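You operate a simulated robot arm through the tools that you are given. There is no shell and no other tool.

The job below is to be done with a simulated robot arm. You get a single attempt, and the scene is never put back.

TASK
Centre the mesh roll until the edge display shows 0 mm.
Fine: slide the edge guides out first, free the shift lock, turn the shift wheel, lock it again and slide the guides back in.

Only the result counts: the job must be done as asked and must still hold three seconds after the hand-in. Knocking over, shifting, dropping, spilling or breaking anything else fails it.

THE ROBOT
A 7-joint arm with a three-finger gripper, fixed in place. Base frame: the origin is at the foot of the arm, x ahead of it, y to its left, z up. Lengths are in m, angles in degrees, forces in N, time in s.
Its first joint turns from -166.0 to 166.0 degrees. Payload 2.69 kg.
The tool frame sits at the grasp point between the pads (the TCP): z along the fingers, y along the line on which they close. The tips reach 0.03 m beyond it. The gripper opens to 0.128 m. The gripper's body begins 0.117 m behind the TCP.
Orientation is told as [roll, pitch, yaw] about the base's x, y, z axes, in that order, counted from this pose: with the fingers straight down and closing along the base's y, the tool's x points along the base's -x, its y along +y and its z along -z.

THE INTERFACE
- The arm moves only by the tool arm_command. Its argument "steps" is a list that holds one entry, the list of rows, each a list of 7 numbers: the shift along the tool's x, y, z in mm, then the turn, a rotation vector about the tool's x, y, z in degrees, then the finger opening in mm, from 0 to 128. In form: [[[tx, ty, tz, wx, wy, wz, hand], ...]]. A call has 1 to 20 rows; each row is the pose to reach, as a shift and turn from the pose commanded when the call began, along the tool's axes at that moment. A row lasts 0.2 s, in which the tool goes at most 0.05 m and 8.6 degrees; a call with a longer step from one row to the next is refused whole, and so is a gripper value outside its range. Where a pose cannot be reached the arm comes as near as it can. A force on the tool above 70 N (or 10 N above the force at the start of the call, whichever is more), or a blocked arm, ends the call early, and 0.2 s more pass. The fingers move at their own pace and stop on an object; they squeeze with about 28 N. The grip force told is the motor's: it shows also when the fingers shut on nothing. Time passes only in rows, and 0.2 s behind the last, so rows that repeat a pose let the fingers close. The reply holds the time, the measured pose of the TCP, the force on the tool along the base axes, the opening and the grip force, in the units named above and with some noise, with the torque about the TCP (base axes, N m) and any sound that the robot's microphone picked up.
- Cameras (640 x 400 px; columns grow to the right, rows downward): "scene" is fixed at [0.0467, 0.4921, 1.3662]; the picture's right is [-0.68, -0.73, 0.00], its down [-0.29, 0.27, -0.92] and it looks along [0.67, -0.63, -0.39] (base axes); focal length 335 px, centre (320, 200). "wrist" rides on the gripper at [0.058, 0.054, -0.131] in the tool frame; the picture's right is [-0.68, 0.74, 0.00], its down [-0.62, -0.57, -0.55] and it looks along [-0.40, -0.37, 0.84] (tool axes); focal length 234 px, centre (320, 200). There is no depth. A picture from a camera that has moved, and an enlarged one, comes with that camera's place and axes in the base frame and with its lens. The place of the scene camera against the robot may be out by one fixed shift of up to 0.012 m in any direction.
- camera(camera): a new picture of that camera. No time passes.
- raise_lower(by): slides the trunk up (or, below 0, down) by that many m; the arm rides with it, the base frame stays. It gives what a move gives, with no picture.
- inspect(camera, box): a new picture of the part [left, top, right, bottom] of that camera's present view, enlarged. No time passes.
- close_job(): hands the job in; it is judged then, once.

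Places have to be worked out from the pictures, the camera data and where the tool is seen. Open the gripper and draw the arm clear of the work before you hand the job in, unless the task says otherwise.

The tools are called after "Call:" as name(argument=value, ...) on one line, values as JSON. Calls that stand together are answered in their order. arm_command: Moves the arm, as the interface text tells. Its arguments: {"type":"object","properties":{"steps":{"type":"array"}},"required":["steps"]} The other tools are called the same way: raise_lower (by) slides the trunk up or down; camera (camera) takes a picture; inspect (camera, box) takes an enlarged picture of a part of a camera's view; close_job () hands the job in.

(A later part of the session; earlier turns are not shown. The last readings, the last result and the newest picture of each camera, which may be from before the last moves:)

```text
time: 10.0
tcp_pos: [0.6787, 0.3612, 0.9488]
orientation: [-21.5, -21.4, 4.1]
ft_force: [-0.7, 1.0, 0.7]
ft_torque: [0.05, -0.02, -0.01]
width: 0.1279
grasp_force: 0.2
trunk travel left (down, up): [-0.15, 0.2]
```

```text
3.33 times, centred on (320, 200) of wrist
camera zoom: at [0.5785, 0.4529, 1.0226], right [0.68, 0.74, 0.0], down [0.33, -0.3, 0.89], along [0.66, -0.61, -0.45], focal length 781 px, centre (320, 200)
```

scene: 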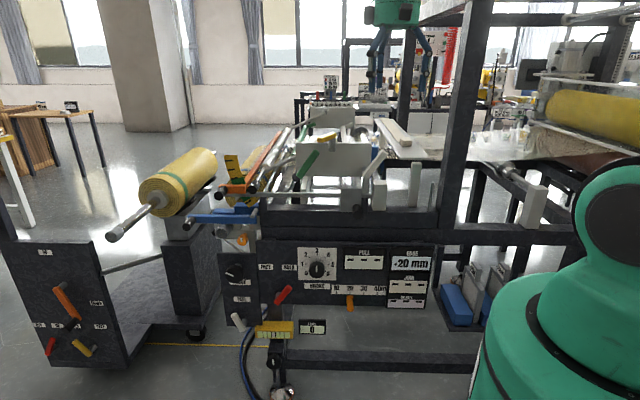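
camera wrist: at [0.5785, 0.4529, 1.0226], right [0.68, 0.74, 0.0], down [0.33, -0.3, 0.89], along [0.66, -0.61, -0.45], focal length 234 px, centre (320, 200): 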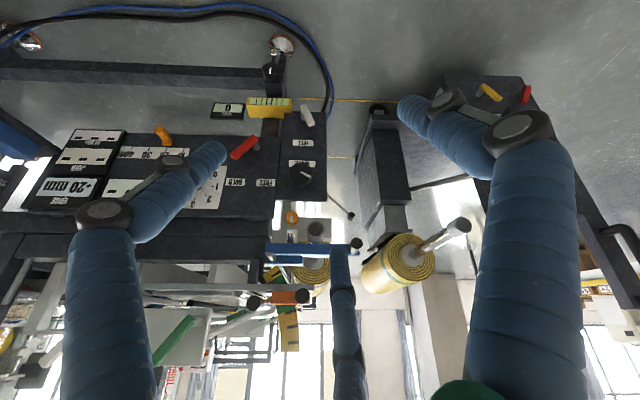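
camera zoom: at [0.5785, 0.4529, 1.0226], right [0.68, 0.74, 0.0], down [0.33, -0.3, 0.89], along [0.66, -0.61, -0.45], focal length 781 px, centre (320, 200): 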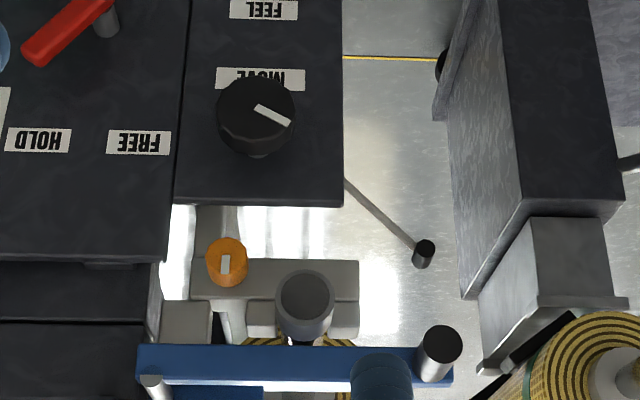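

Triangulation gives the orange knob at about (0.957, 0.00, 0.786), the MOVE wheel at (0.932, 0.058, 0.686), and the blue guide grip top at about (0.756, -0.433, 1.083). I'll narrow the gripper to see how its fingers come together, and take views with it.

Call:
arm_command(steps=[[[0, 0, 0, 0, 0, 0, 60], [0, 0, 0, 0, 0, 0, 40], [0, 0, 0, 0, 0, 0, 40], [0, 0, 0, 0, 0, 0, 40]]])

Call:
camera(camera="wrist")

Call:
camera(camera="scene")

Call:
inspect(camera="wrist", box=[230, 90, 330, 180])

Call:
inspect(camera="wrist", box=[30, 110, 240, 220])

```text
time: 11.0
tcp_pos: [0.6767, 0.361, 0.95]
orientation: [-21.4, -21.4, 4.1]
ft_force: [0.1, -0.6, -0.1]
ft_torque: [-0.01, -0.04, -0.03]
width: 0.0399
grasp_force: 0.1
trunk travel left (down, up): [-0.15, 0.2]
```

```text
taken
camera wrist: at [0.5787, 0.4528, 1.0228], right [0.68, 0.74, 0.0], down [0.33, -0.3, 0.89], along [0.66, -0.61, -0.45], focal length 234 px, centre (320, 200)
```

wrist: 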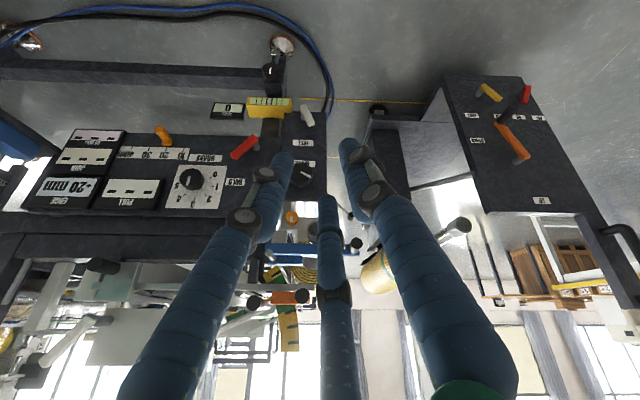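

```text
taken
```

scene: 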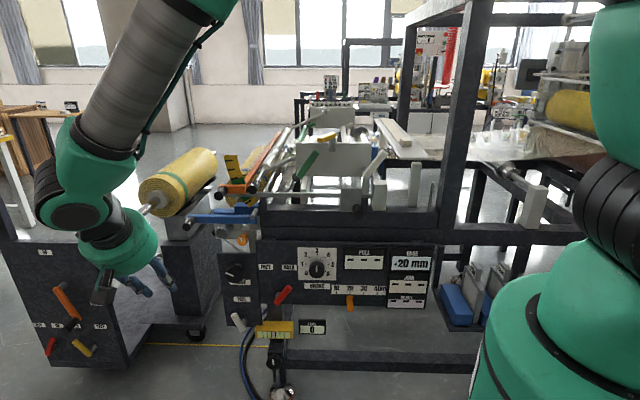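

```text
4.44 times, centred on (280, 135) of wrist
camera zoom: at [0.5787, 0.4528, 1.0228], right [0.68, 0.74, 0.0], down [0.33, -0.3, 0.89], along [0.66, -0.61, -0.45], focal length 1041 px, centre (498, 489)
```

zoom: 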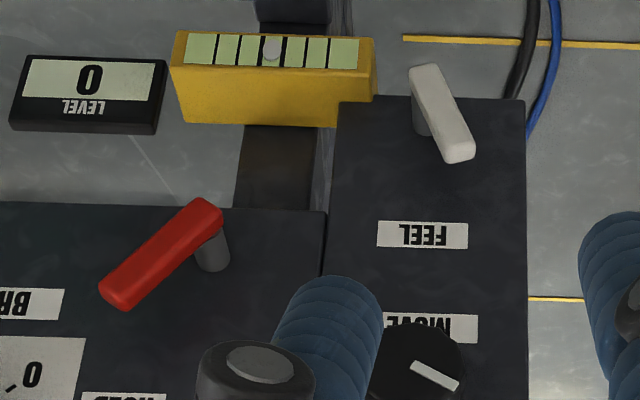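

```text
3.05 times, centred on (135, 165) of wrist
camera zoom: at [0.5787, 0.4528, 1.0228], right [0.68, 0.74, 0.0], down [0.33, -0.3, 0.89], along [0.66, -0.61, -0.45], focal length 714 px, centre (884, 307)
```

zoom: 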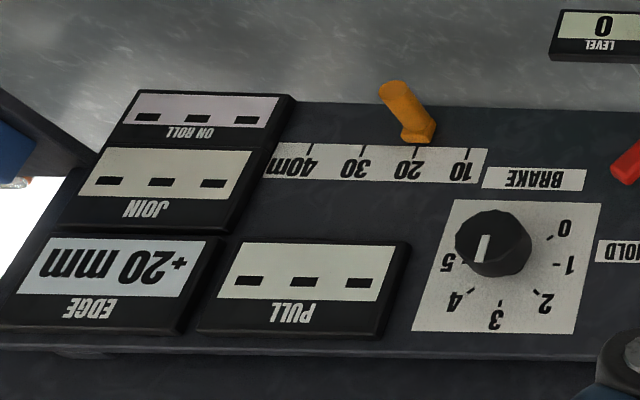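

The fingers close together around the TCP as expected. Now I'll go to an overhead position near the blue guide for a precise look before touching it.

Call:
arm_command(steps=[[[-2, -46, -7, -1.36, 1.46, 0, 40], [-3, -92, -13, -2.72, 2.92, 0, 40], [-5, -138, -20, -4.08, 4.38, 0, 40], [-7, -184, -26, -5.44, 5.84, 0, 40], [-9, -230, -33, -6.8, 7.3, 0, 40], [-10, -275, -40, -8.16, 8.76, 0, 40], [-12, -321, -46, -9.52, 10.22, 0, 40], [-14, -367, -53, -10.88, 11.68, 0, 40], [-16, -413, -60, -12.24, 13.14, 0, 40], [-17, -459, -66, -13.6, 14.6, 0, 40], [-19, -505, -73, -14.96, 16.06, 0, 40], [-21, -551, -79, -16.32, 17.52, 0, 40], [-23, -597, -86, -17.68, 18.98, 0, 40], [-24, -643, -93, -19.04, 20.44, 0, 40], [-26, -689, -99, -20.4, 21.9, 0, 40]]])

Call:
camera(camera="wrist")

Call:
inspect(camera="wrist", box=[200, 180, 300, 280])

Call:
camera(camera="scene")

```text
time: 14.2
tcp_pos: [0.6209, -0.2528, 1.2793]
orientation: [0.0, 0.1, 0.0]
ft_force: [0.2, -0.1, -0.4]
ft_torque: [-0.03, 0.0, 0.01]
width: 0.04
grasp_force: 0.1
trunk travel left (down, up): [-0.15, 0.2]
```

```text
taken
camera wrist: at [0.5617, -0.1976, 1.4085], right [0.68, 0.74, 0.0], down [0.62, -0.57, 0.55], along [0.4, -0.37, -0.84], focal length 234 px, centre (320, 200)
```

wrist: 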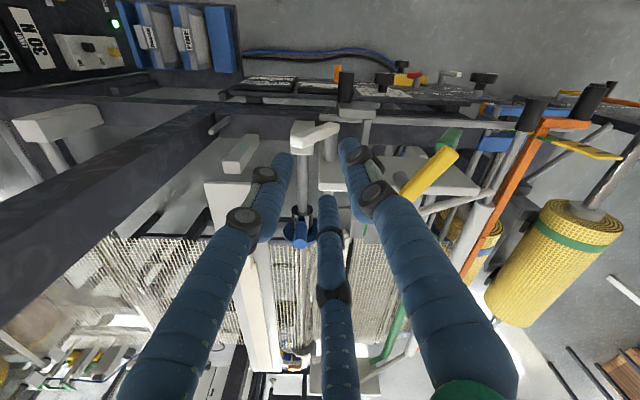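

```text
4.00 times, centred on (250, 230) of wrist
camera zoom: at [0.5617, -0.1976, 1.4085], right [0.68, 0.74, 0.0], down [0.62, -0.57, 0.55], along [0.4, -0.37, -0.84], focal length 937 px, centre (600, 80)
```

zoom: 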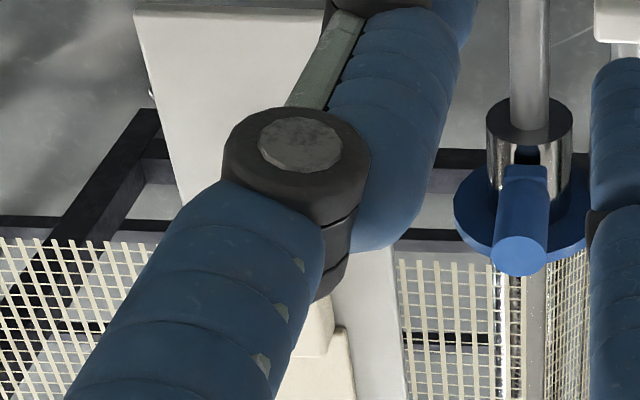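

```text
taken
```

scene: 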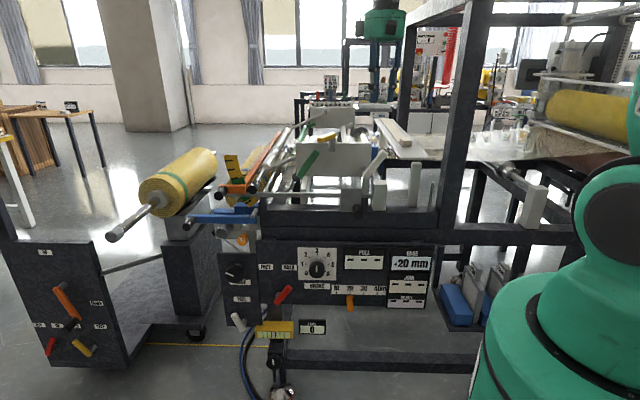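

The blue post is about 24 mm in diameter and roughly vertical near (0.757, -0.434), with its top at z≈1.08. I'll shift a little closer above it, staying above the yellow and white levers (tops ≈1.17 and 1.11), for a better look at its surroundings.

Call:
arm_command(steps=[[[-24, -17, 8, 0, 0, 0, 80], [-48, -34, 16, 0, 0, 0, 128], [-73, -51, 25, 0, 0, 0, 128], [-73, -51, 25, 0, 0, 0, 128]]])

Call:
camera(camera="wrist")

Call:
inspect(camera="wrist", box=[230, 180, 330, 280])

```text
time: 15.2
tcp_pos: [0.6948, -0.3018, 1.2536]
orientation: [0.0, 0.0, 0.0]
ft_force: [0.8, 1.0, 0.1]
ft_torque: [0.01, 0.04, 0.02]
width: 0.128
grasp_force: 0.1
trunk travel left (down, up): [-0.15, 0.2]
```

```text
taken
camera wrist: at [0.6365, -0.2478, 1.3842], right [0.68, 0.74, 0.0], down [0.62, -0.57, 0.55], along [0.4, -0.37, -0.84], focal length 234 px, centre (320, 200)
```

wrist: 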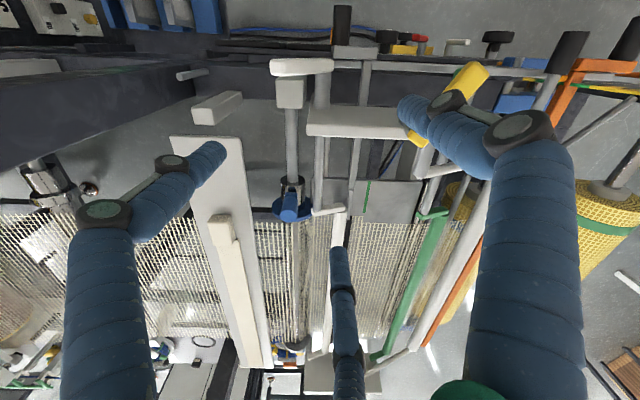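

```text
4.00 times, centred on (280, 230) of wrist
camera zoom: at [0.6365, -0.2478, 1.3842], right [0.68, 0.74, 0.0], down [0.62, -0.57, 0.55], along [0.4, -0.37, -0.84], focal length 937 px, centre (480, 80)
```

zoom: 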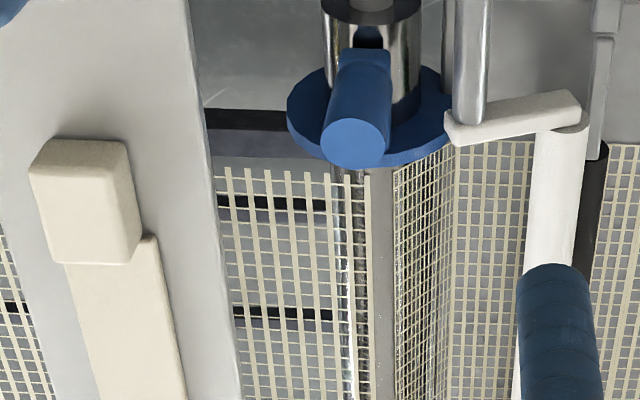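

I'll take another view displaced sideways along the machine to pin down the post's depth and height.

Call:
arm_command(steps=[[[-34, 37, 0, 0, 0, 0, 128], [-67, 73, 0, 0, 0, 0, 128], [-100, 110, 0, 0, 0, 0, 128], [-100, 110, 0, 0, 0, 0, 128]]])

Call:
camera(camera="wrist")

Call:
inspect(camera="wrist", box=[180, 170, 280, 260])

```text
refused: row 1 steps farther than a row can; nothing moved
```

```text
taken
camera wrist: at [0.6365, -0.2478, 1.3842], right [0.68, 0.74, 0.0], down [0.62, -0.57, 0.55], along [0.4, -0.37, -0.84], focal length 234 px, centre (320, 200)
```

wrist: 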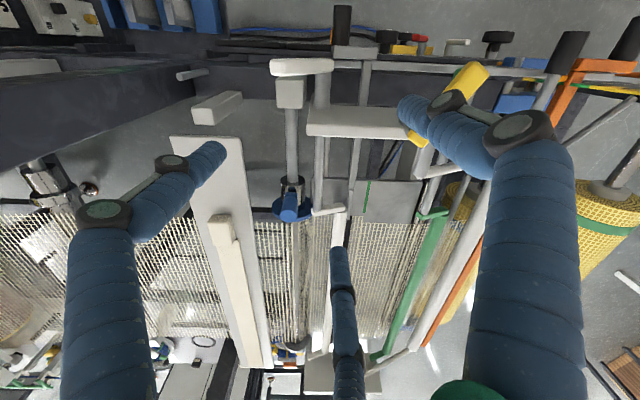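

```text
4.44 times, centred on (230, 215) of wrist
camera zoom: at [0.6365, -0.2478, 1.3842], right [0.68, 0.74, 0.0], down [0.62, -0.57, 0.55], along [0.4, -0.37, -0.84], focal length 1041 px, centre (720, 133)
```

zoom: 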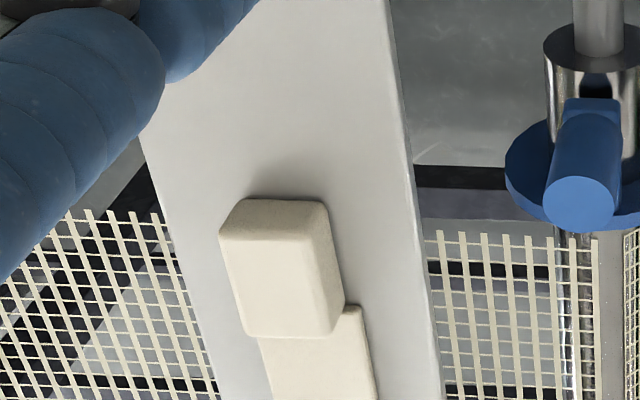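

The step was 50.2 mm, just too long. Repeating with smaller rows.

Call:
arm_command(steps=[[[-30, 33, 0, 0, 0, 0, 128], [-60, 66, 0, 0, 0, 0, 128], [-90, 99, 0, 0, 0, 0, 128], [-100, 110, 0, 0, 0, 0, 128], [-100, 110, 0, 0, 0, 0, 128]]])

Call:
camera(camera="wrist")

Call:
inspect(camera="wrist", box=[180, 170, 280, 260])

```text
time: 16.4
tcp_pos: [0.7936, -0.192, 1.2552]
orientation: [0.0, 0.0, 0.0]
ft_force: [0.6, -0.5, -1.3]
ft_torque: [0.0, 0.05, -0.01]
width: 0.1279
grasp_force: 0.1
trunk travel left (down, up): [-0.15, 0.2]
```

```text
taken
camera wrist: at [0.7349, -0.1379, 1.3852], right [0.68, 0.74, 0.0], down [0.62, -0.57, 0.55], along [0.4, -0.37, -0.84], focal length 234 px, centre (320, 200)
```

wrist: 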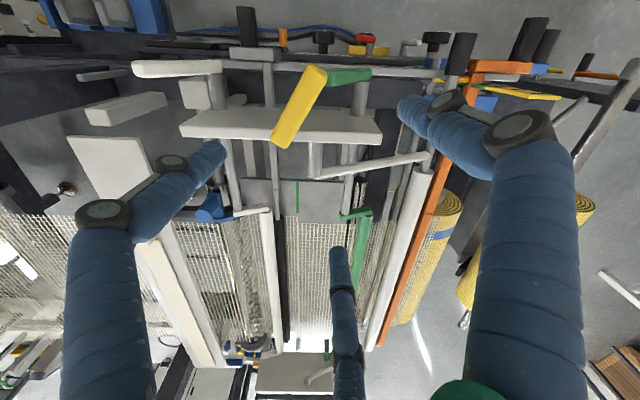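

```text
4.44 times, centred on (230, 215) of wrist
camera zoom: at [0.7349, -0.1379, 1.3852], right [0.68, 0.74, 0.0], down [0.62, -0.57, 0.55], along [0.4, -0.37, -0.84], focal length 1041 px, centre (720, 133)
```

zoom: 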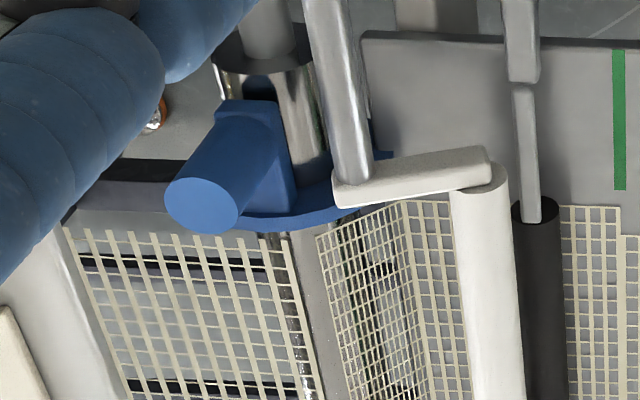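

The post top triangulates well at (0.776, -0.448, 1.064), base about z 1.01. The guide disc is about 5 cm behind it, and a crank shaft lies about 23 mm to the +u side. I'll move above the post, yaw 43° so the fingers close along the machine's length, and narrow the opening.

Call:
arm_command(steps=[[[3, -32, 0, 0, 0, 5.4, 100], [5, -64, 0, 0, 0, 10.8, 80], [7, -96, 0, 0, 0, 16.1, 60], [10, -128, 0, 0, 0, 21.5, 44], [12, -160, 0, 0, 0, 26.9, 44], [15, -191, 0, 0, 0, 32.3, 44], [17, -223, 0, 0, 0, 37.6, 44], [20, -255, 0, 0, 0, 43, 44], [20, -255, 0, 0, 0, 43, 44]]])

Call:
camera(camera="wrist")

Call:
inspect(camera="scene", box=[320, 60, 440, 200])

```text
time: 18.4
tcp_pos: [0.7728, -0.4501, 1.2546]
orientation: [0.1, 0.0, -43.0]
ft_force: [0.4, -1.5, 0.7]
ft_torque: [0.06, -0.02, 0.03]
width: 0.044
grasp_force: 0.0
trunk travel left (down, up): [-0.15, 0.2]
```

```text
taken
camera wrist: at [0.7664, -0.369, 1.3848], right [1.0, 0.08, 0.0], down [0.06, -0.83, 0.55], along [0.04, -0.55, -0.84], focal length 234 px, centre (320, 200)
```

wrist: 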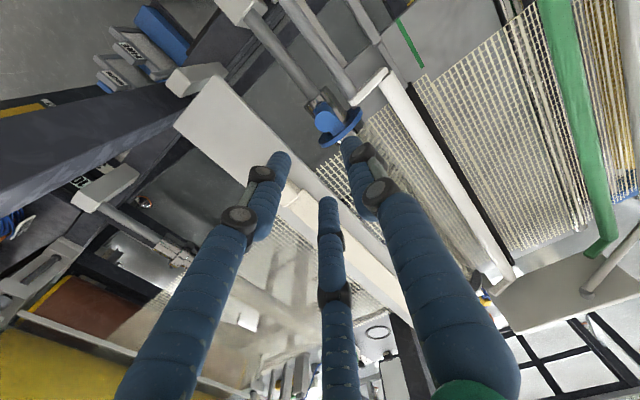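

```text
2.86 times, centred on (380, 130) of scene
camera zoom: at [0.0467, 0.4921, 1.3662], right [-0.68, -0.73, 0.0], down [-0.29, 0.27, -0.92], along [0.67, -0.63, -0.39], focal length 956 px, centre (149, 400)
```

zoom: 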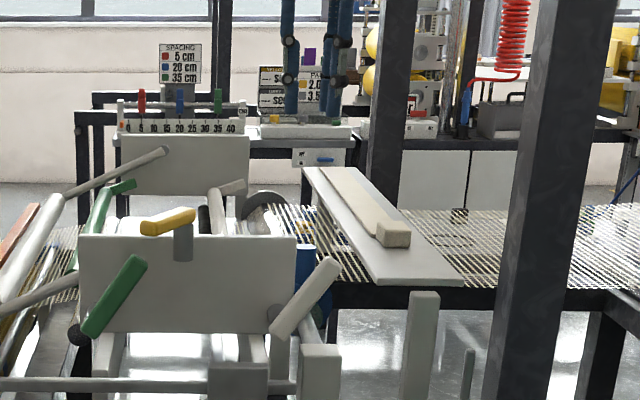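

The post appears at about pixel (327,120), close to the prediction (322,118). I'll zoom in to refine before descending.

Call:
inspect(camera="wrist", box=[280, 80, 380, 160])

Call:
inspect(camera="scene", box=[350, 60, 410, 160])

```text
5.00 times, centred on (330, 120) of wrist
camera zoom: at [0.7664, -0.369, 1.3848], right [1.0, 0.08, 0.0], down [0.06, -0.83, 0.55], along [0.04, -0.55, -0.84], focal length 1171 px, centre (270, 600)
```

zoom: 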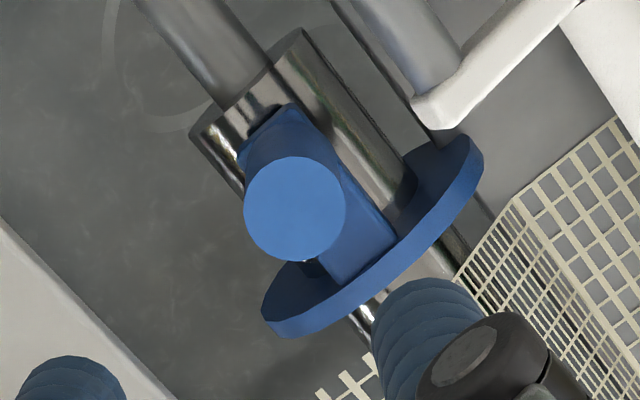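

```text
4.00 times, centred on (380, 110) of scene
camera zoom: at [0.0467, 0.4921, 1.3662], right [-0.68, -0.73, 0.0], down [-0.29, 0.27, -0.92], along [0.67, -0.63, -0.39], focal length 1339 px, centre (80, 560)
```

zoom: 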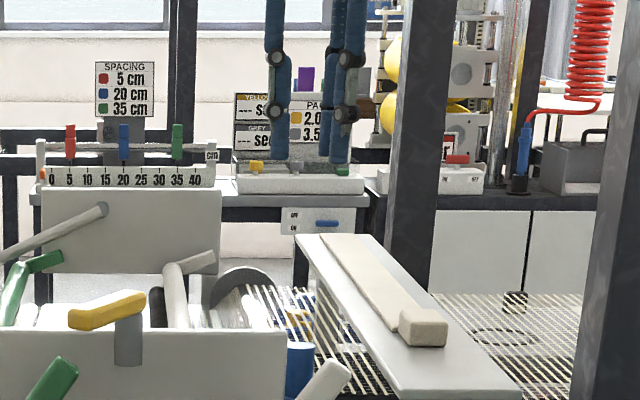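

The structure is clear now: a blue disc with a bracket and a post (27 mm diameter) riding on a slotted chrome tube. I'll descend to just above the post and check alignment.

Call:
arm_command(steps=[[[-2, 3, 40, 0, 0, 0, 44], [-2, 3, 80, 0, 0, 0, 44], [-2, 3, 115, 0, 0, 0, 44], [-2, 3, 135, 0, 0, 0, 44], [-2, 3, 135, 0, 0, 0, 44]]])

Call:
camera(camera="wrist")

Call:
inspect(camera="wrist", box=[240, 80, 400, 240])

Call:
inspect(camera="scene", box=[340, 90, 420, 180])

```text
time: 19.6
tcp_pos: [0.7775, -0.4471, 1.1185]
orientation: [0.0, 0.1, -43.0]
ft_force: [0.0, 0.4, -0.5]
ft_torque: [-0.01, -0.03, 0.03]
width: 0.044
grasp_force: 0.0
trunk travel left (down, up): [-0.15, 0.2]
```

```text
taken
camera wrist: at [0.7705, -0.3667, 1.2491], right [1.0, 0.08, 0.0], down [0.07, -0.83, 0.55], along [0.04, -0.55, -0.84], focal length 234 px, centre (320, 200)
```

wrist: 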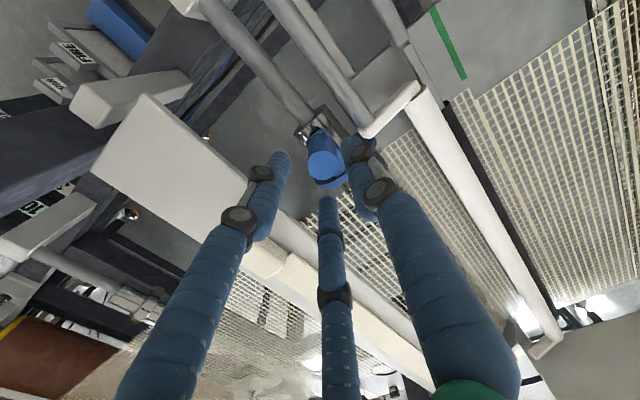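

```text
2.50 times, centred on (320, 160) of wrist
camera zoom: at [0.7705, -0.3667, 1.2491], right [1.0, 0.08, 0.0], down [0.07, -0.83, 0.55], along [0.04, -0.55, -0.84], focal length 585 px, centre (320, 300)
```

zoom: 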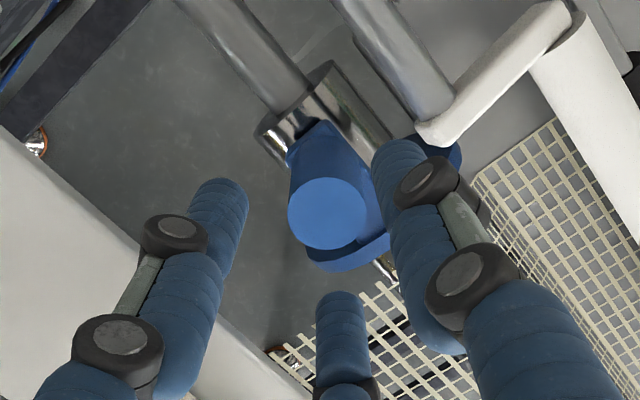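

```text
4.44 times, centred on (380, 135) of scene
camera zoom: at [0.0467, 0.4921, 1.3662], right [-0.68, -0.73, 0.0], down [-0.29, 0.27, -0.92], along [0.67, -0.63, -0.39], focal length 1487 px, centre (53, 489)
```

zoom: 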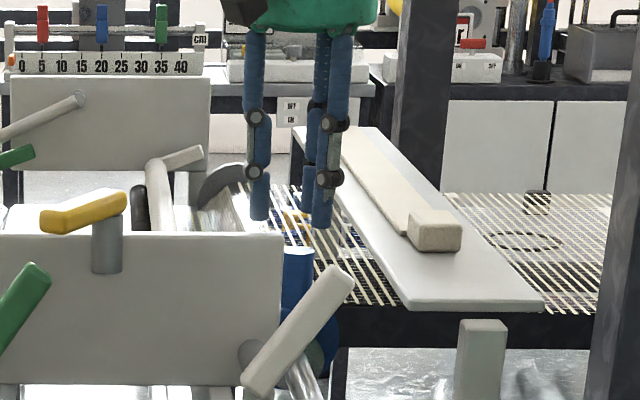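

Alignment is within about 3 mm. I'll descend around the post in small steps to TCP z≈1.054, without closing yet.

Call:
arm_command(steps=[[[-3, 0, 15, 0, 0, 0, 44], [-3, 0, 30, 0, 0, 0, 44], [-3, 0, 45, 0, 0, 0, 44], [-3, 0, 55, 0, 0, 0, 44], [-3, 0, 63, 0, 0, 0, 44], [-3, 0, 63, 0, 0, 0, 44]]])

Call:
inspect(camera="wrist", box=[240, 80, 400, 240])

Call:
inspect(camera="scene", box=[340, 90, 420, 180])

```text
time: 21.0
tcp_pos: [0.7792, -0.4477, 1.0567]
orientation: [0.0, 0.0, -43.0]
ft_force: [-0.2, -0.5, -0.1]
ft_torque: [-0.01, 0.01, 0.03]
width: 0.0443
grasp_force: 0.0
trunk travel left (down, up): [-0.15, 0.2]
```

```text
2.50 times, centred on (320, 160) of wrist
camera zoom: at [0.7731, -0.3677, 1.1867], right [1.0, 0.08, 0.0], down [0.07, -0.83, 0.55], along [0.04, -0.55, -0.84], focal length 585 px, centre (320, 300)
```

zoom: 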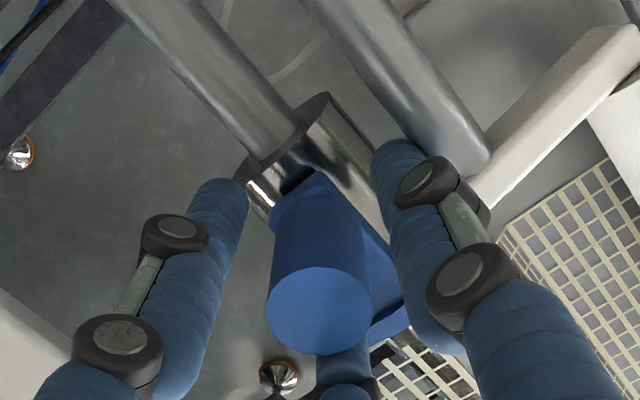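

```text
4.44 times, centred on (380, 135) of scene
camera zoom: at [0.0467, 0.4921, 1.3662], right [-0.68, -0.73, 0.0], down [-0.29, 0.27, -0.92], along [0.67, -0.63, -0.39], focal length 1487 px, centre (53, 489)
```

zoom: 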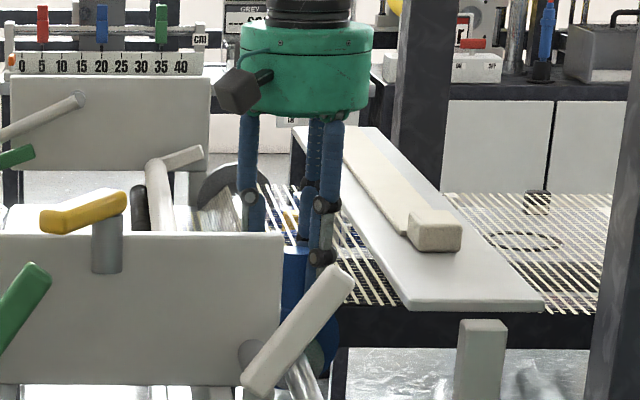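

No contact forces, and the post sits between the fingers. Closing on it.

Call:
arm_command(steps=[[[0, 0, 0, 0, 0, 0, 30], [0, 0, 0, 0, 0, 0, 10], [0, 0, 0, 0, 0, 0, 10], [0, 0, 0, 0, 0, 0, 10]]])

Call:
inspect(camera="wrist", box=[240, 80, 400, 240])

```text
time: 22.0
tcp_pos: [0.7785, -0.4486, 1.0548]
orientation: [0.1, 0.0, -43.0]
ft_force: [-4.2, -3.5, -0.2]
ft_torque: [-0.13, 0.15, 0.02]
width: 0.0308
grasp_force: 15.2
trunk travel left (down, up): [-0.15, 0.2]
```

```text
2.50 times, centred on (320, 160) of wrist
camera zoom: at [0.7727, -0.3681, 1.1867], right [1.0, 0.08, 0.0], down [0.07, -0.83, 0.55], along [0.04, -0.55, -0.84], focal length 585 px, centre (320, 300)
```

zoom: 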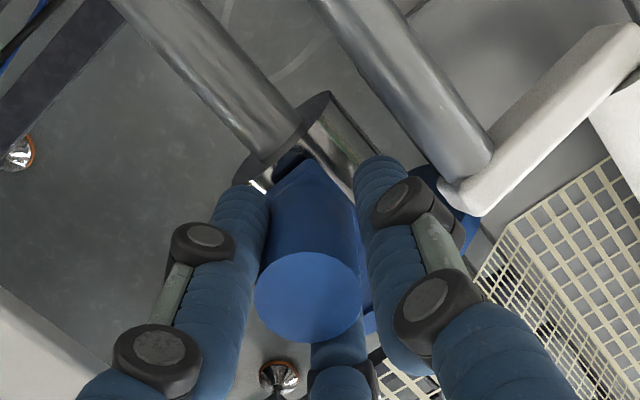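

Grip established (width 30.8 mm). Now I'll slide it outward (+n, tool +x) by 10 mm slowly and check the forces.

Call:
arm_command(steps=[[[2, 0, 0, 0, 0, 0, 10], [4, -1, 0, 0, 0, 0, 10], [6, -1, 0, 0, 0, 0, 10], [8, -1, 0, 0, 0, 0, 10], [10, -1, 0, 0, 0, 0, 10], [10, -1, 0, 0, 0, 0, 10]]])

Call:
inspect(camera="wrist", box=[240, 80, 400, 240])

```text
time: 23.4
tcp_pos: [0.7717, -0.4419, 1.0571]
orientation: [-0.1, -0.1, -43.0]
ft_force: [-0.2, -1.0, -4.5]
ft_torque: [-0.04, 0.0, 0.02]
width: 0.0304
grasp_force: 14.9
trunk travel left (down, up): [-0.15, 0.2]
```

```text
2.50 times, centred on (320, 160) of wrist
camera zoom: at [0.7651, -0.3618, 1.1869], right [1.0, 0.08, 0.0], down [0.07, -0.83, 0.55], along [0.04, -0.55, -0.84], focal length 585 px, centre (320, 300)
```

zoom: 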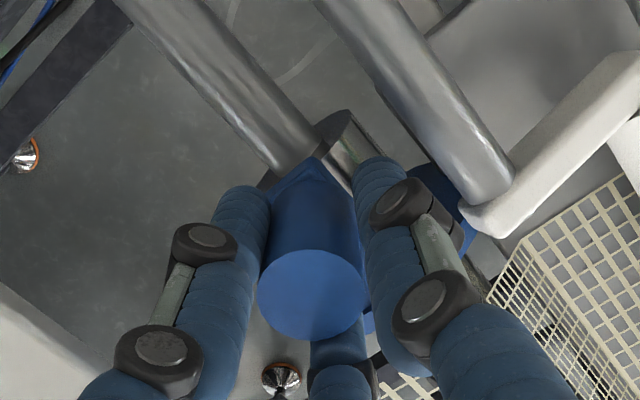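

It slides smoothly with the grip. I'll continue outward, watching for a stop.

Call:
arm_command(steps=[[[3, 0, 0, 0, 0, 0, 10], [6, 0, 0, 0, 0, 0, 10], [9, 0, 0, 0, 0, 0, 10], [12, 0, 0, 0, 0, 0, 10], [15, 0, 0, 0, 0, 0, 10], [18, 0, 0, 0, 0, 0, 10], [20, 0, 0, 0, 0, 0, 10], [20, 0, 0, 0, 0, 0, 10]]])

Call:
inspect(camera="wrist", box=[240, 80, 400, 240])

Call:
inspect(camera="scene", box=[385, 240, 435, 310])

```text
time: 25.2
tcp_pos: [0.7587, -0.4308, 1.057]
orientation: [0.0, -0.2, -43.0]
ft_force: [19.0, -22.3, 2.6]
ft_torque: [-0.72, -0.68, 0.24]
width: 0.0301
grasp_force: 14.7
trunk travel left (down, up): [-0.15, 0.2]
```

```text
2.50 times, centred on (320, 160) of wrist
camera zoom: at [0.7523, -0.3497, 1.1867], right [1.0, 0.08, 0.0], down [0.06, -0.83, 0.55], along [0.04, -0.55, -0.83], focal length 585 px, centre (320, 300)
```

zoom: 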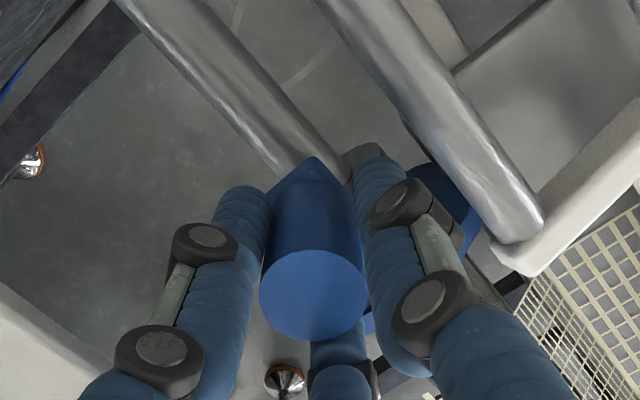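

```text
5.71 times, centred on (410, 275) of scene
camera zoom: at [0.0467, 0.4921, 1.3662], right [-0.68, -0.73, 0.0], down [-0.29, 0.27, -0.92], along [0.67, -0.63, -0.39], focal length 1912 px, centre (-194, -229)
```

zoom: 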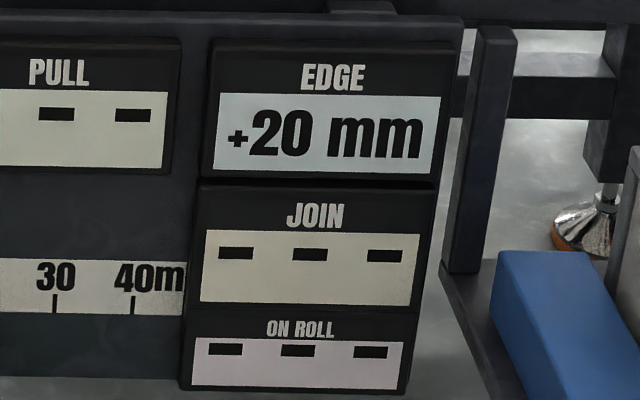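

Force rose to about 29 N at 27 mm of travel, so this is the outer stop. I'll ease the push, open, and rise clear.

Call:
arm_command(steps=[[[-1, 0, 0, 0, 0, 0, 10], [-2, 0, 0, 0, 0, 0, 10], [-2, 0, 0, 0, 0, 0, 44], [-2, 0, 0, 0, 0, 0, 44], [-2, 0, 0, 0, 0, 0, 44], [-2, 0, -30, 0, 0, 0, 44], [-2, 0, -70, 0, 0, 0, 44], [-2, 0, -115, 0, 0, 0, 44], [-2, 0, -160, 0, 0, 0, 44], [-2, 0, -195, 0, 0, 0, 44]]])

Call:
camera(camera="wrist")

Call:
inspect(camera="wrist", box=[260, 60, 380, 160])

Call:
inspect(camera="scene", box=[340, 110, 420, 180])

```text
time: 27.4
tcp_pos: [0.7575, -0.428, 1.2494]
orientation: [0.0, 0.0, -43.0]
ft_force: [-0.4, -0.3, 0.0]
ft_torque: [0.01, -0.04, 0.0]
width: 0.0442
grasp_force: 0.1
trunk travel left (down, up): [-0.15, 0.2]
```

```text
taken
camera wrist: at [0.7512, -0.3483, 1.3804], right [1.0, 0.08, 0.0], down [0.07, -0.83, 0.55], along [0.04, -0.55, -0.84], focal length 234 px, centre (320, 200)
```

wrist: 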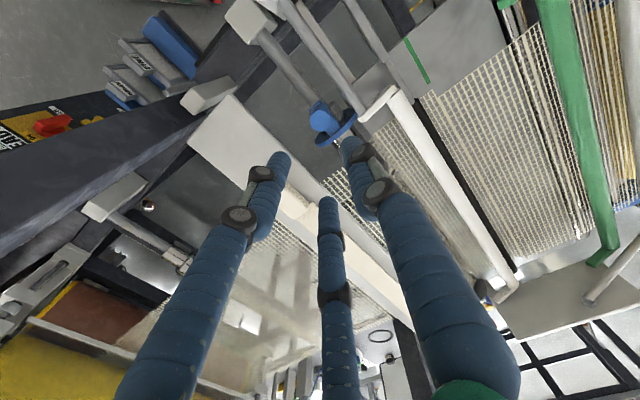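

```text
4.00 times, centred on (320, 110) of wrist
camera zoom: at [0.7512, -0.3483, 1.3804], right [1.0, 0.08, 0.0], down [0.07, -0.83, 0.55], along [0.04, -0.55, -0.84], focal length 937 px, centre (320, 560)
```

zoom: 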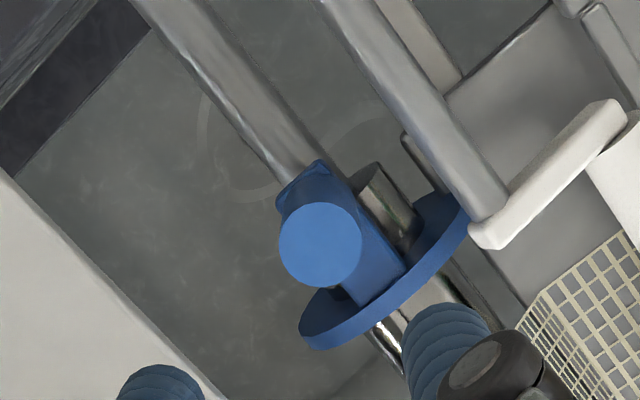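

```text
5.71 times, centred on (380, 145) of scene
camera zoom: at [0.0467, 0.4921, 1.3662], right [-0.68, -0.73, 0.0], down [-0.29, 0.27, -0.92], along [0.67, -0.63, -0.39], focal length 1912 px, centre (-23, 514)
```

zoom: 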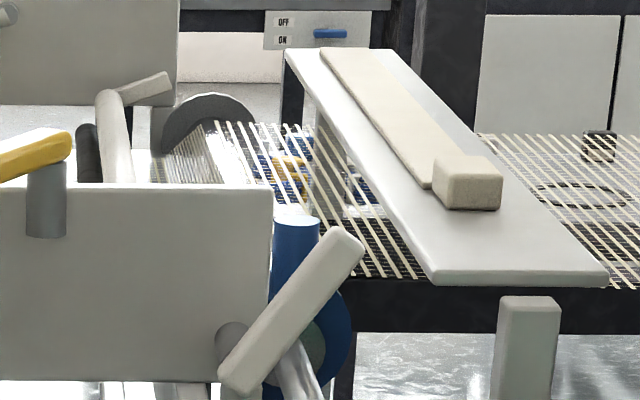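

The front guide is out at its stop. I'll compare the rear disc with the earlier view using the same zoom box to see whether it is linked.

Call:
inspect(camera="scene", box=[355, 115, 405, 165])

Call:
inspect(camera="wrist", box=[460, 260, 540, 320])

```text
8.00 times, centred on (380, 140) of scene
camera zoom: at [0.0467, 0.4921, 1.3662], right [-0.68, -0.73, 0.0], down [-0.29, 0.27, -0.92], along [0.67, -0.63, -0.39], focal length 2677 px, centre (-160, 680)
```

zoom: 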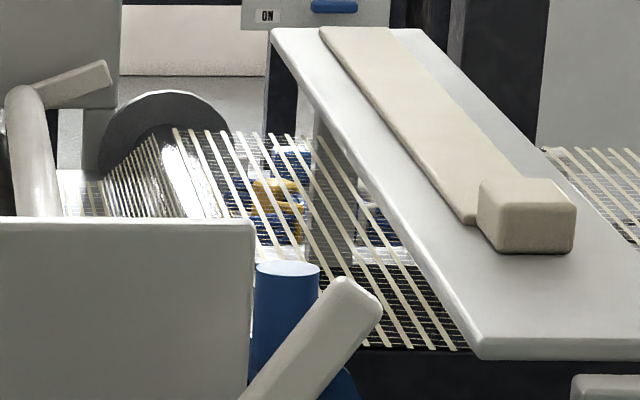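

```text
6.67 times, centred on (500, 290) of wrist
camera zoom: at [0.7512, -0.3483, 1.3804], right [1.0, 0.08, 0.0], down [0.07, -0.83, 0.55], along [0.04, -0.55, -0.84], focal length 1561 px, centre (-880, -400)
```

zoom: 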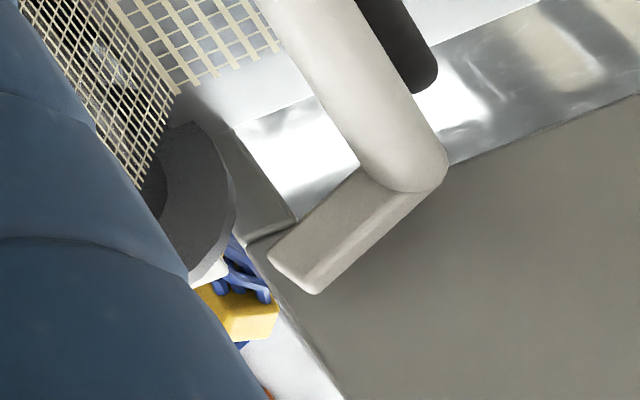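

The rear disc shifted correspondingly, so the guides are linked and both are out. Next is the red FREE/HOLD lever: pivot about (u 0.53, n −0.64, z 0.58), tip toward HOLD. I'll retreat outward at height and unwind the yaw.

Call:
arm_command(steps=[[[43, 5, 0, 0, 0, -3.6, 60], [86, 15, 0, 0, 0, -7.2, 60], [129, 30, 0, 0, 0, -10.8, 40], [172, 48, 0, 0, 0, -14.3, 20], [215, 66, 0, 0, 0, -17.9, 0], [258, 84, 0, 0, 0, -21.5, 0], [301, 102, 0, 0, 0, -25.1, 0], [344, 120, 0, 0, 0, -28.7, 0], [387, 138, 0, 0, 0, -32.3, 0], [430, 156, 0, 0, 0, -35.8, 0], [473, 176, 0, 0, 0, -39.4, 0], [517, 196, 0, 0, 0, -43, 0], [517, 196, 0, 0, 0, -43, 0]]])

Call:
camera(camera="wrist")

Call:
camera(camera="scene")

```text
time: 30.2
tcp_pos: [0.5108, 0.067, 1.2522]
orientation: [0.0, 0.0, 0.1]
ft_force: [-0.9, 0.9, 0.2]
ft_torque: [-0.03, -0.07, 0.01]
width: 0.0021
grasp_force: 28.1
trunk travel left (down, up): [-0.15, 0.2]
```

```text
taken
camera wrist: at [0.453, 0.1219, 1.3816], right [0.68, 0.74, 0.0], down [0.62, -0.56, 0.55], along [0.4, -0.37, -0.84], focal length 234 px, centre (320, 200)
```

wrist: 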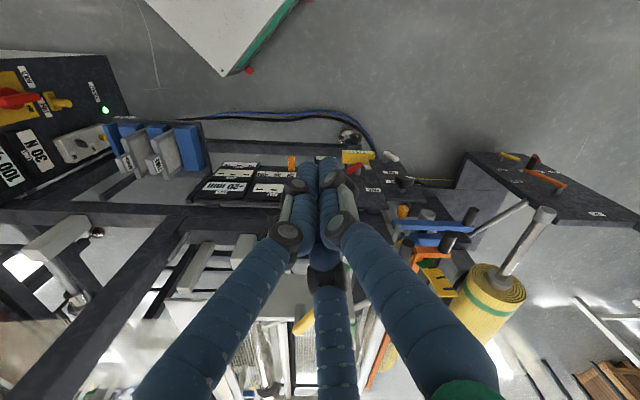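

```text
taken
```

scene: 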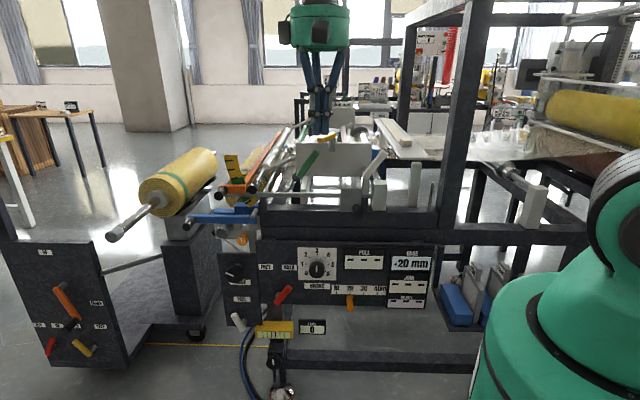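

Gripper closed. Now I'll descend in front of the panel with a 50° tilt to a standoff beside and in front of the red lever's tip.

Call:
arm_command(steps=[[[-12, -5, 45, 2.44, -2.61, 0, 0], [-24, -10, 90, 4.87, -5.23, 0, 0], [-36, -15, 135, 7.31, -7.84, 0, 0], [-49, -20, 181, 9.74, -10.46, 0, 0], [-61, -25, 226, 12.18, -13.07, 0, 0], [-73, -30, 271, 14.6, -15.7, 0, 0], [-85, -35, 316, 17.05, -18.3, 0, 0], [-97, -40, 361, 19.5, -20.9, 0, 0], [-109, -45, 406, 21.9, -23.5, 0, 0], [-121, -50, 451, 24.4, -26.1, 0, 0], [-133, -55, 497, 26.8, -28.8, 0, 0], [-146, -60, 542, 29.2, -31.4, 0, 0], [-158, -65, 587, 31.7, -34, 0, 0], [-170, -70, 632, 34.1, -36.6, 0, 0], [-170, -70, 632, 34.1, -36.6, 0, 0]]])

Call:
camera(camera="wrist")

Call:
camera(camera="scene")

```text
time: 33.4
tcp_pos: [0.6863, -0.0034, 0.6193]
orientation: [-39.1, -34.1, 12.5]
ft_force: [0.9, 0.0, 0.8]
ft_torque: [-0.03, -0.02, 0.03]
width: 0.0019
grasp_force: 28.2
trunk travel left (down, up): [-0.15, 0.2]
```

```text
taken
camera wrist: at [0.5737, 0.1004, 0.6419], right [0.68, 0.74, -0.01], down [0.09, -0.07, 0.99], along [0.73, -0.67, -0.12], focal length 234 px, centre (320, 200)
```

wrist: 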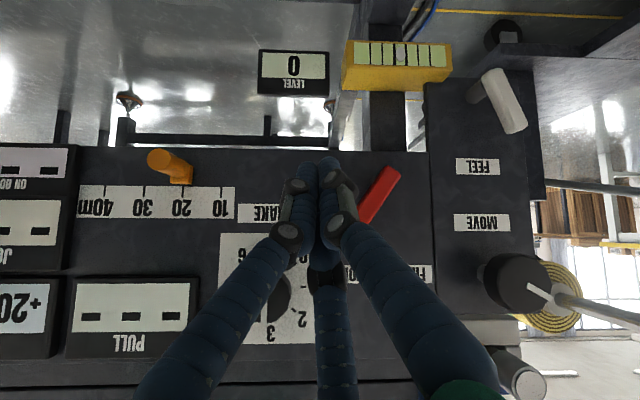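

```text
taken
```

scene: 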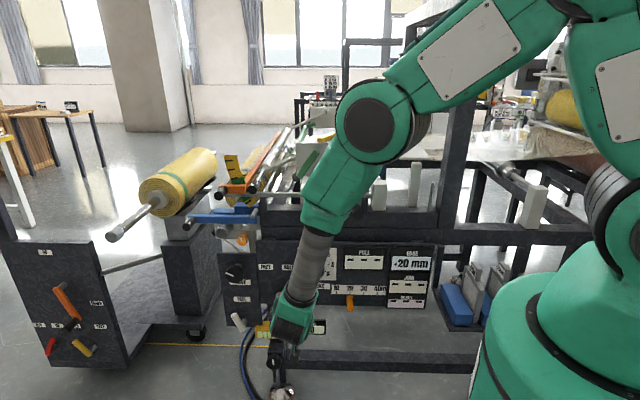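

This gives a clear view: the label reads MOVE and the red lever is just right of the fingers. I'll zoom in to refine the lever geometry.

Call:
inspect(camera="wrist", box=[270, 120, 450, 290])

Call:
inspect(camera="scene", box=[235, 260, 345, 350])

```text
2.35 times, centred on (360, 205) of wrist
camera zoom: at [0.5737, 0.1004, 0.6419], right [0.68, 0.74, -0.01], down [0.09, -0.07, 0.99], along [0.73, -0.67, -0.12], focal length 551 px, centre (226, 188)
```

zoom: 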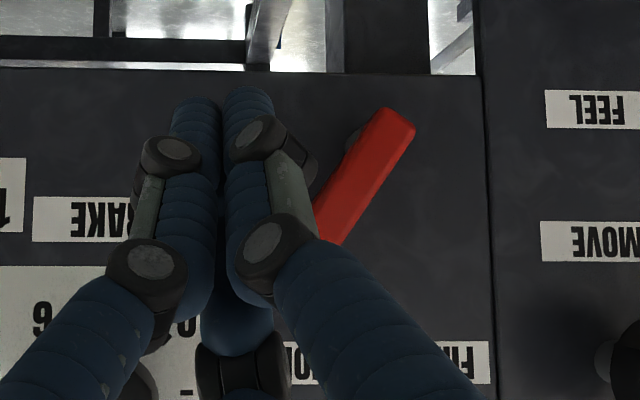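

```text
4.44 times, centred on (290, 305) of scene
camera zoom: at [0.0467, 0.4921, 1.3662], right [-0.68, -0.73, 0.0], down [-0.29, 0.27, -0.92], along [0.67, -0.63, -0.39], focal length 1487 px, centre (453, -267)
```

zoom: 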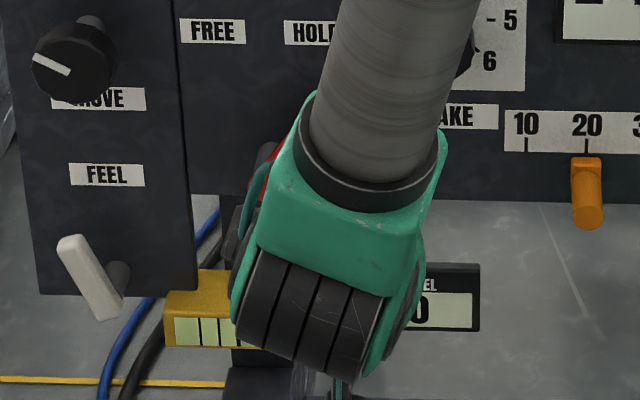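

Using wrist views only, the lever sits at N≈−0.61 with its pivot near U 0.545, z 0.585 and its tip near U 0.50, z 0.65. The panel face is at N≈−0.655. I'll place the closed fingertips on the lower-right (−U) side of the lever, short of the panel.

Call:
arm_command(steps=[[[-4, 16, 6, 0, 0, 0, 0], [-14, 7, 22, 0, 0, 0, 0], [-24, -3, 39, 0, 0, 0, 0], [-34, -12, 55, 0, 0, 0, 0], [-44, -21, 71, 0, 0, 0, 0], [-54, -30, 87, 0, 0, 0, 0], [-54, -30, 87, 0, 0, 0, 0]]])

Call:
camera(camera="wrist")

Call:
inspect(camera="wrist", box=[270, 120, 450, 290])

Call:
inspect(camera="scene", box=[235, 260, 345, 350])

```text
time: 35.0
tcp_pos: [0.7707, -0.0632, 0.6087]
orientation: [-39.0, -34.1, 12.5]
ft_force: [0.1, -0.3, -0.4]
ft_torque: [-0.02, 0.02, 0.01]
width: 0.0024
grasp_force: 27.2
trunk travel left (down, up): [-0.15, 0.2]
```

```text
taken
camera wrist: at [0.6592, 0.0401, 0.6319], right [0.68, 0.74, -0.01], down [0.09, -0.08, 0.99], along [0.73, -0.67, -0.12], focal length 234 px, centre (320, 200)
```

wrist: 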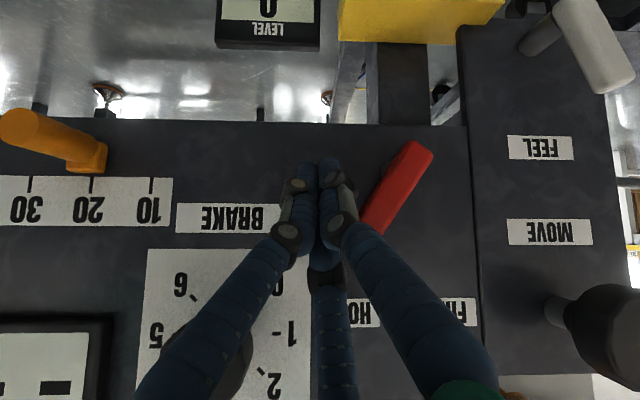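

```text
2.35 times, centred on (360, 205) of wrist
camera zoom: at [0.6592, 0.0401, 0.6319], right [0.68, 0.74, -0.01], down [0.09, -0.08, 0.99], along [0.73, -0.67, -0.12], focal length 551 px, centre (226, 188)
```

zoom: 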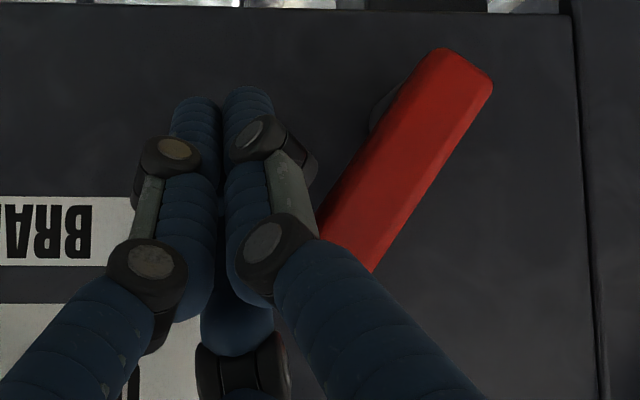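

```text
4.44 times, centred on (290, 305) of scene
camera zoom: at [0.0467, 0.4921, 1.3662], right [-0.68, -0.73, 0.0], down [-0.29, 0.27, -0.92], along [0.67, -0.63, -0.39], focal length 1487 px, centre (453, -267)
```

zoom: 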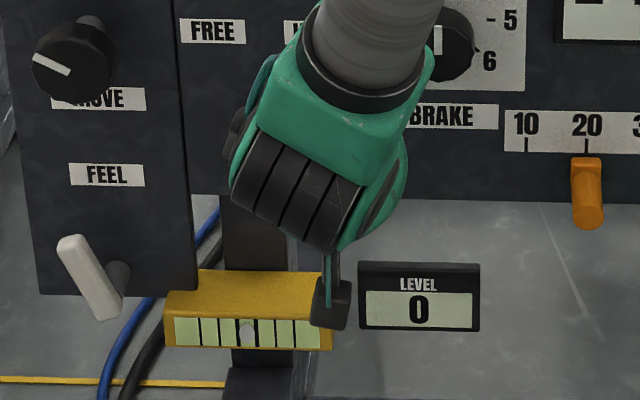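

Fingertips are just lower-right of the lever with no contact. I'll start pushing along the arc toward FREE and check after the first part.

Call:
arm_command(steps=[[[-6, 1, 2, 0, 0, 0, 0], [-12.5, 2.7, 2.4, 0, 0, 0, 0], [-18, 5.5, 1, 0, 0, 0, 0], [-23, 8, -1, 0, 0, 0, 0], [-30, 8.6, -5, 0, 0, 0, 0], [-36.3, 9.3, -8.4, 0, 0, 0, 0], [-36.3, 9.3, -8.4, 0, 0, 0, 0]]])

Call:
inspect(camera="wrist", box=[270, 80, 470, 290])

```text
time: 36.6
tcp_pos: [0.7982, -0.0451, 0.6291]
orientation: [-39.0, -34.0, 12.4]
ft_force: [-1.8, -0.3, -0.5]
ft_torque: [-0.03, 0.05, 0.03]
width: 0.0021
grasp_force: 28.4
trunk travel left (down, up): [-0.15, 0.2]
```

```text
1.90 times, centred on (370, 185) of wrist
camera zoom: at [0.6862, 0.059, 0.6524], right [0.68, 0.74, -0.01], down [0.09, -0.08, 0.99], along [0.73, -0.67, -0.12], focal length 446 px, centre (225, 229)
```

zoom: 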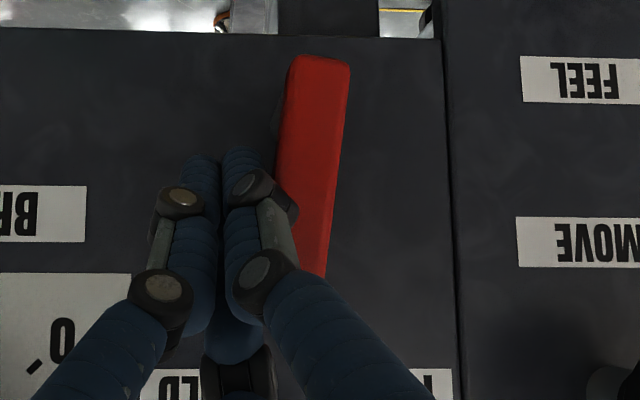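

The lever has swung to near vertical with little force. Continuing along the arc.

Call:
arm_command(steps=[[[-8, 3.4, -3, 0, 0, 0, 0], [-16.3, 6.8, -6.1, 0, 0, 0, 0], [-23, 12, -7.2, 0, 0, 0, 0], [-30.4, 18.1, -8.3, 0, 0, 0, 0], [-30.4, 18.1, -8.3, 0, 0, 0, 0]]])

Call:
inspect(camera="wrist", box=[270, 80, 470, 290])

Call:
inspect(camera="scene", box=[235, 260, 345, 350])

```text
time: 37.8
tcp_pos: [0.8188, -0.0215, 0.6428]
orientation: [-39.3, -34.0, 12.3]
ft_force: [-11.2, -24.4, 6.7]
ft_torque: [-0.51, 0.32, -0.47]
width: 0.0021
grasp_force: 27.8
trunk travel left (down, up): [-0.15, 0.2]
```

```text
1.90 times, centred on (370, 185) of wrist
camera zoom: at [0.7077, 0.0819, 0.6656], right [0.68, 0.73, -0.01], down [0.09, -0.07, 0.99], along [0.73, -0.68, -0.12], focal length 446 px, centre (225, 229)
```

zoom: 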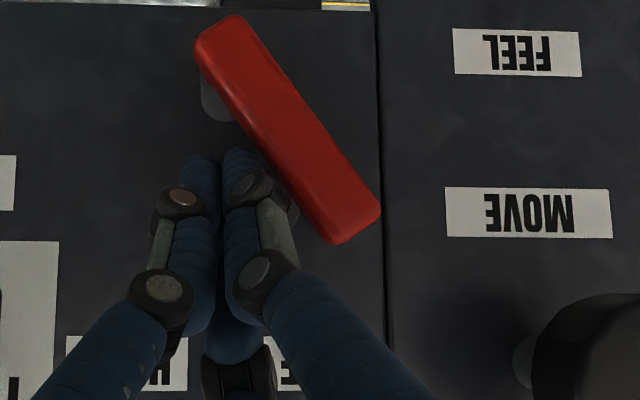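

```text
4.44 times, centred on (290, 305) of scene
camera zoom: at [0.0467, 0.4921, 1.3662], right [-0.68, -0.73, 0.0], down [-0.29, 0.27, -0.92], along [0.67, -0.63, -0.39], focal length 1487 px, centre (453, -267)
```

zoom: 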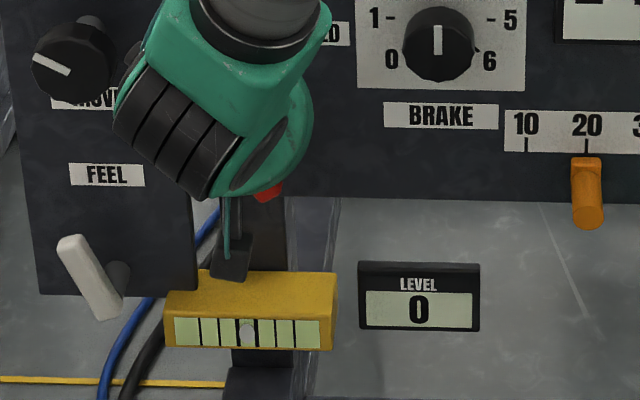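

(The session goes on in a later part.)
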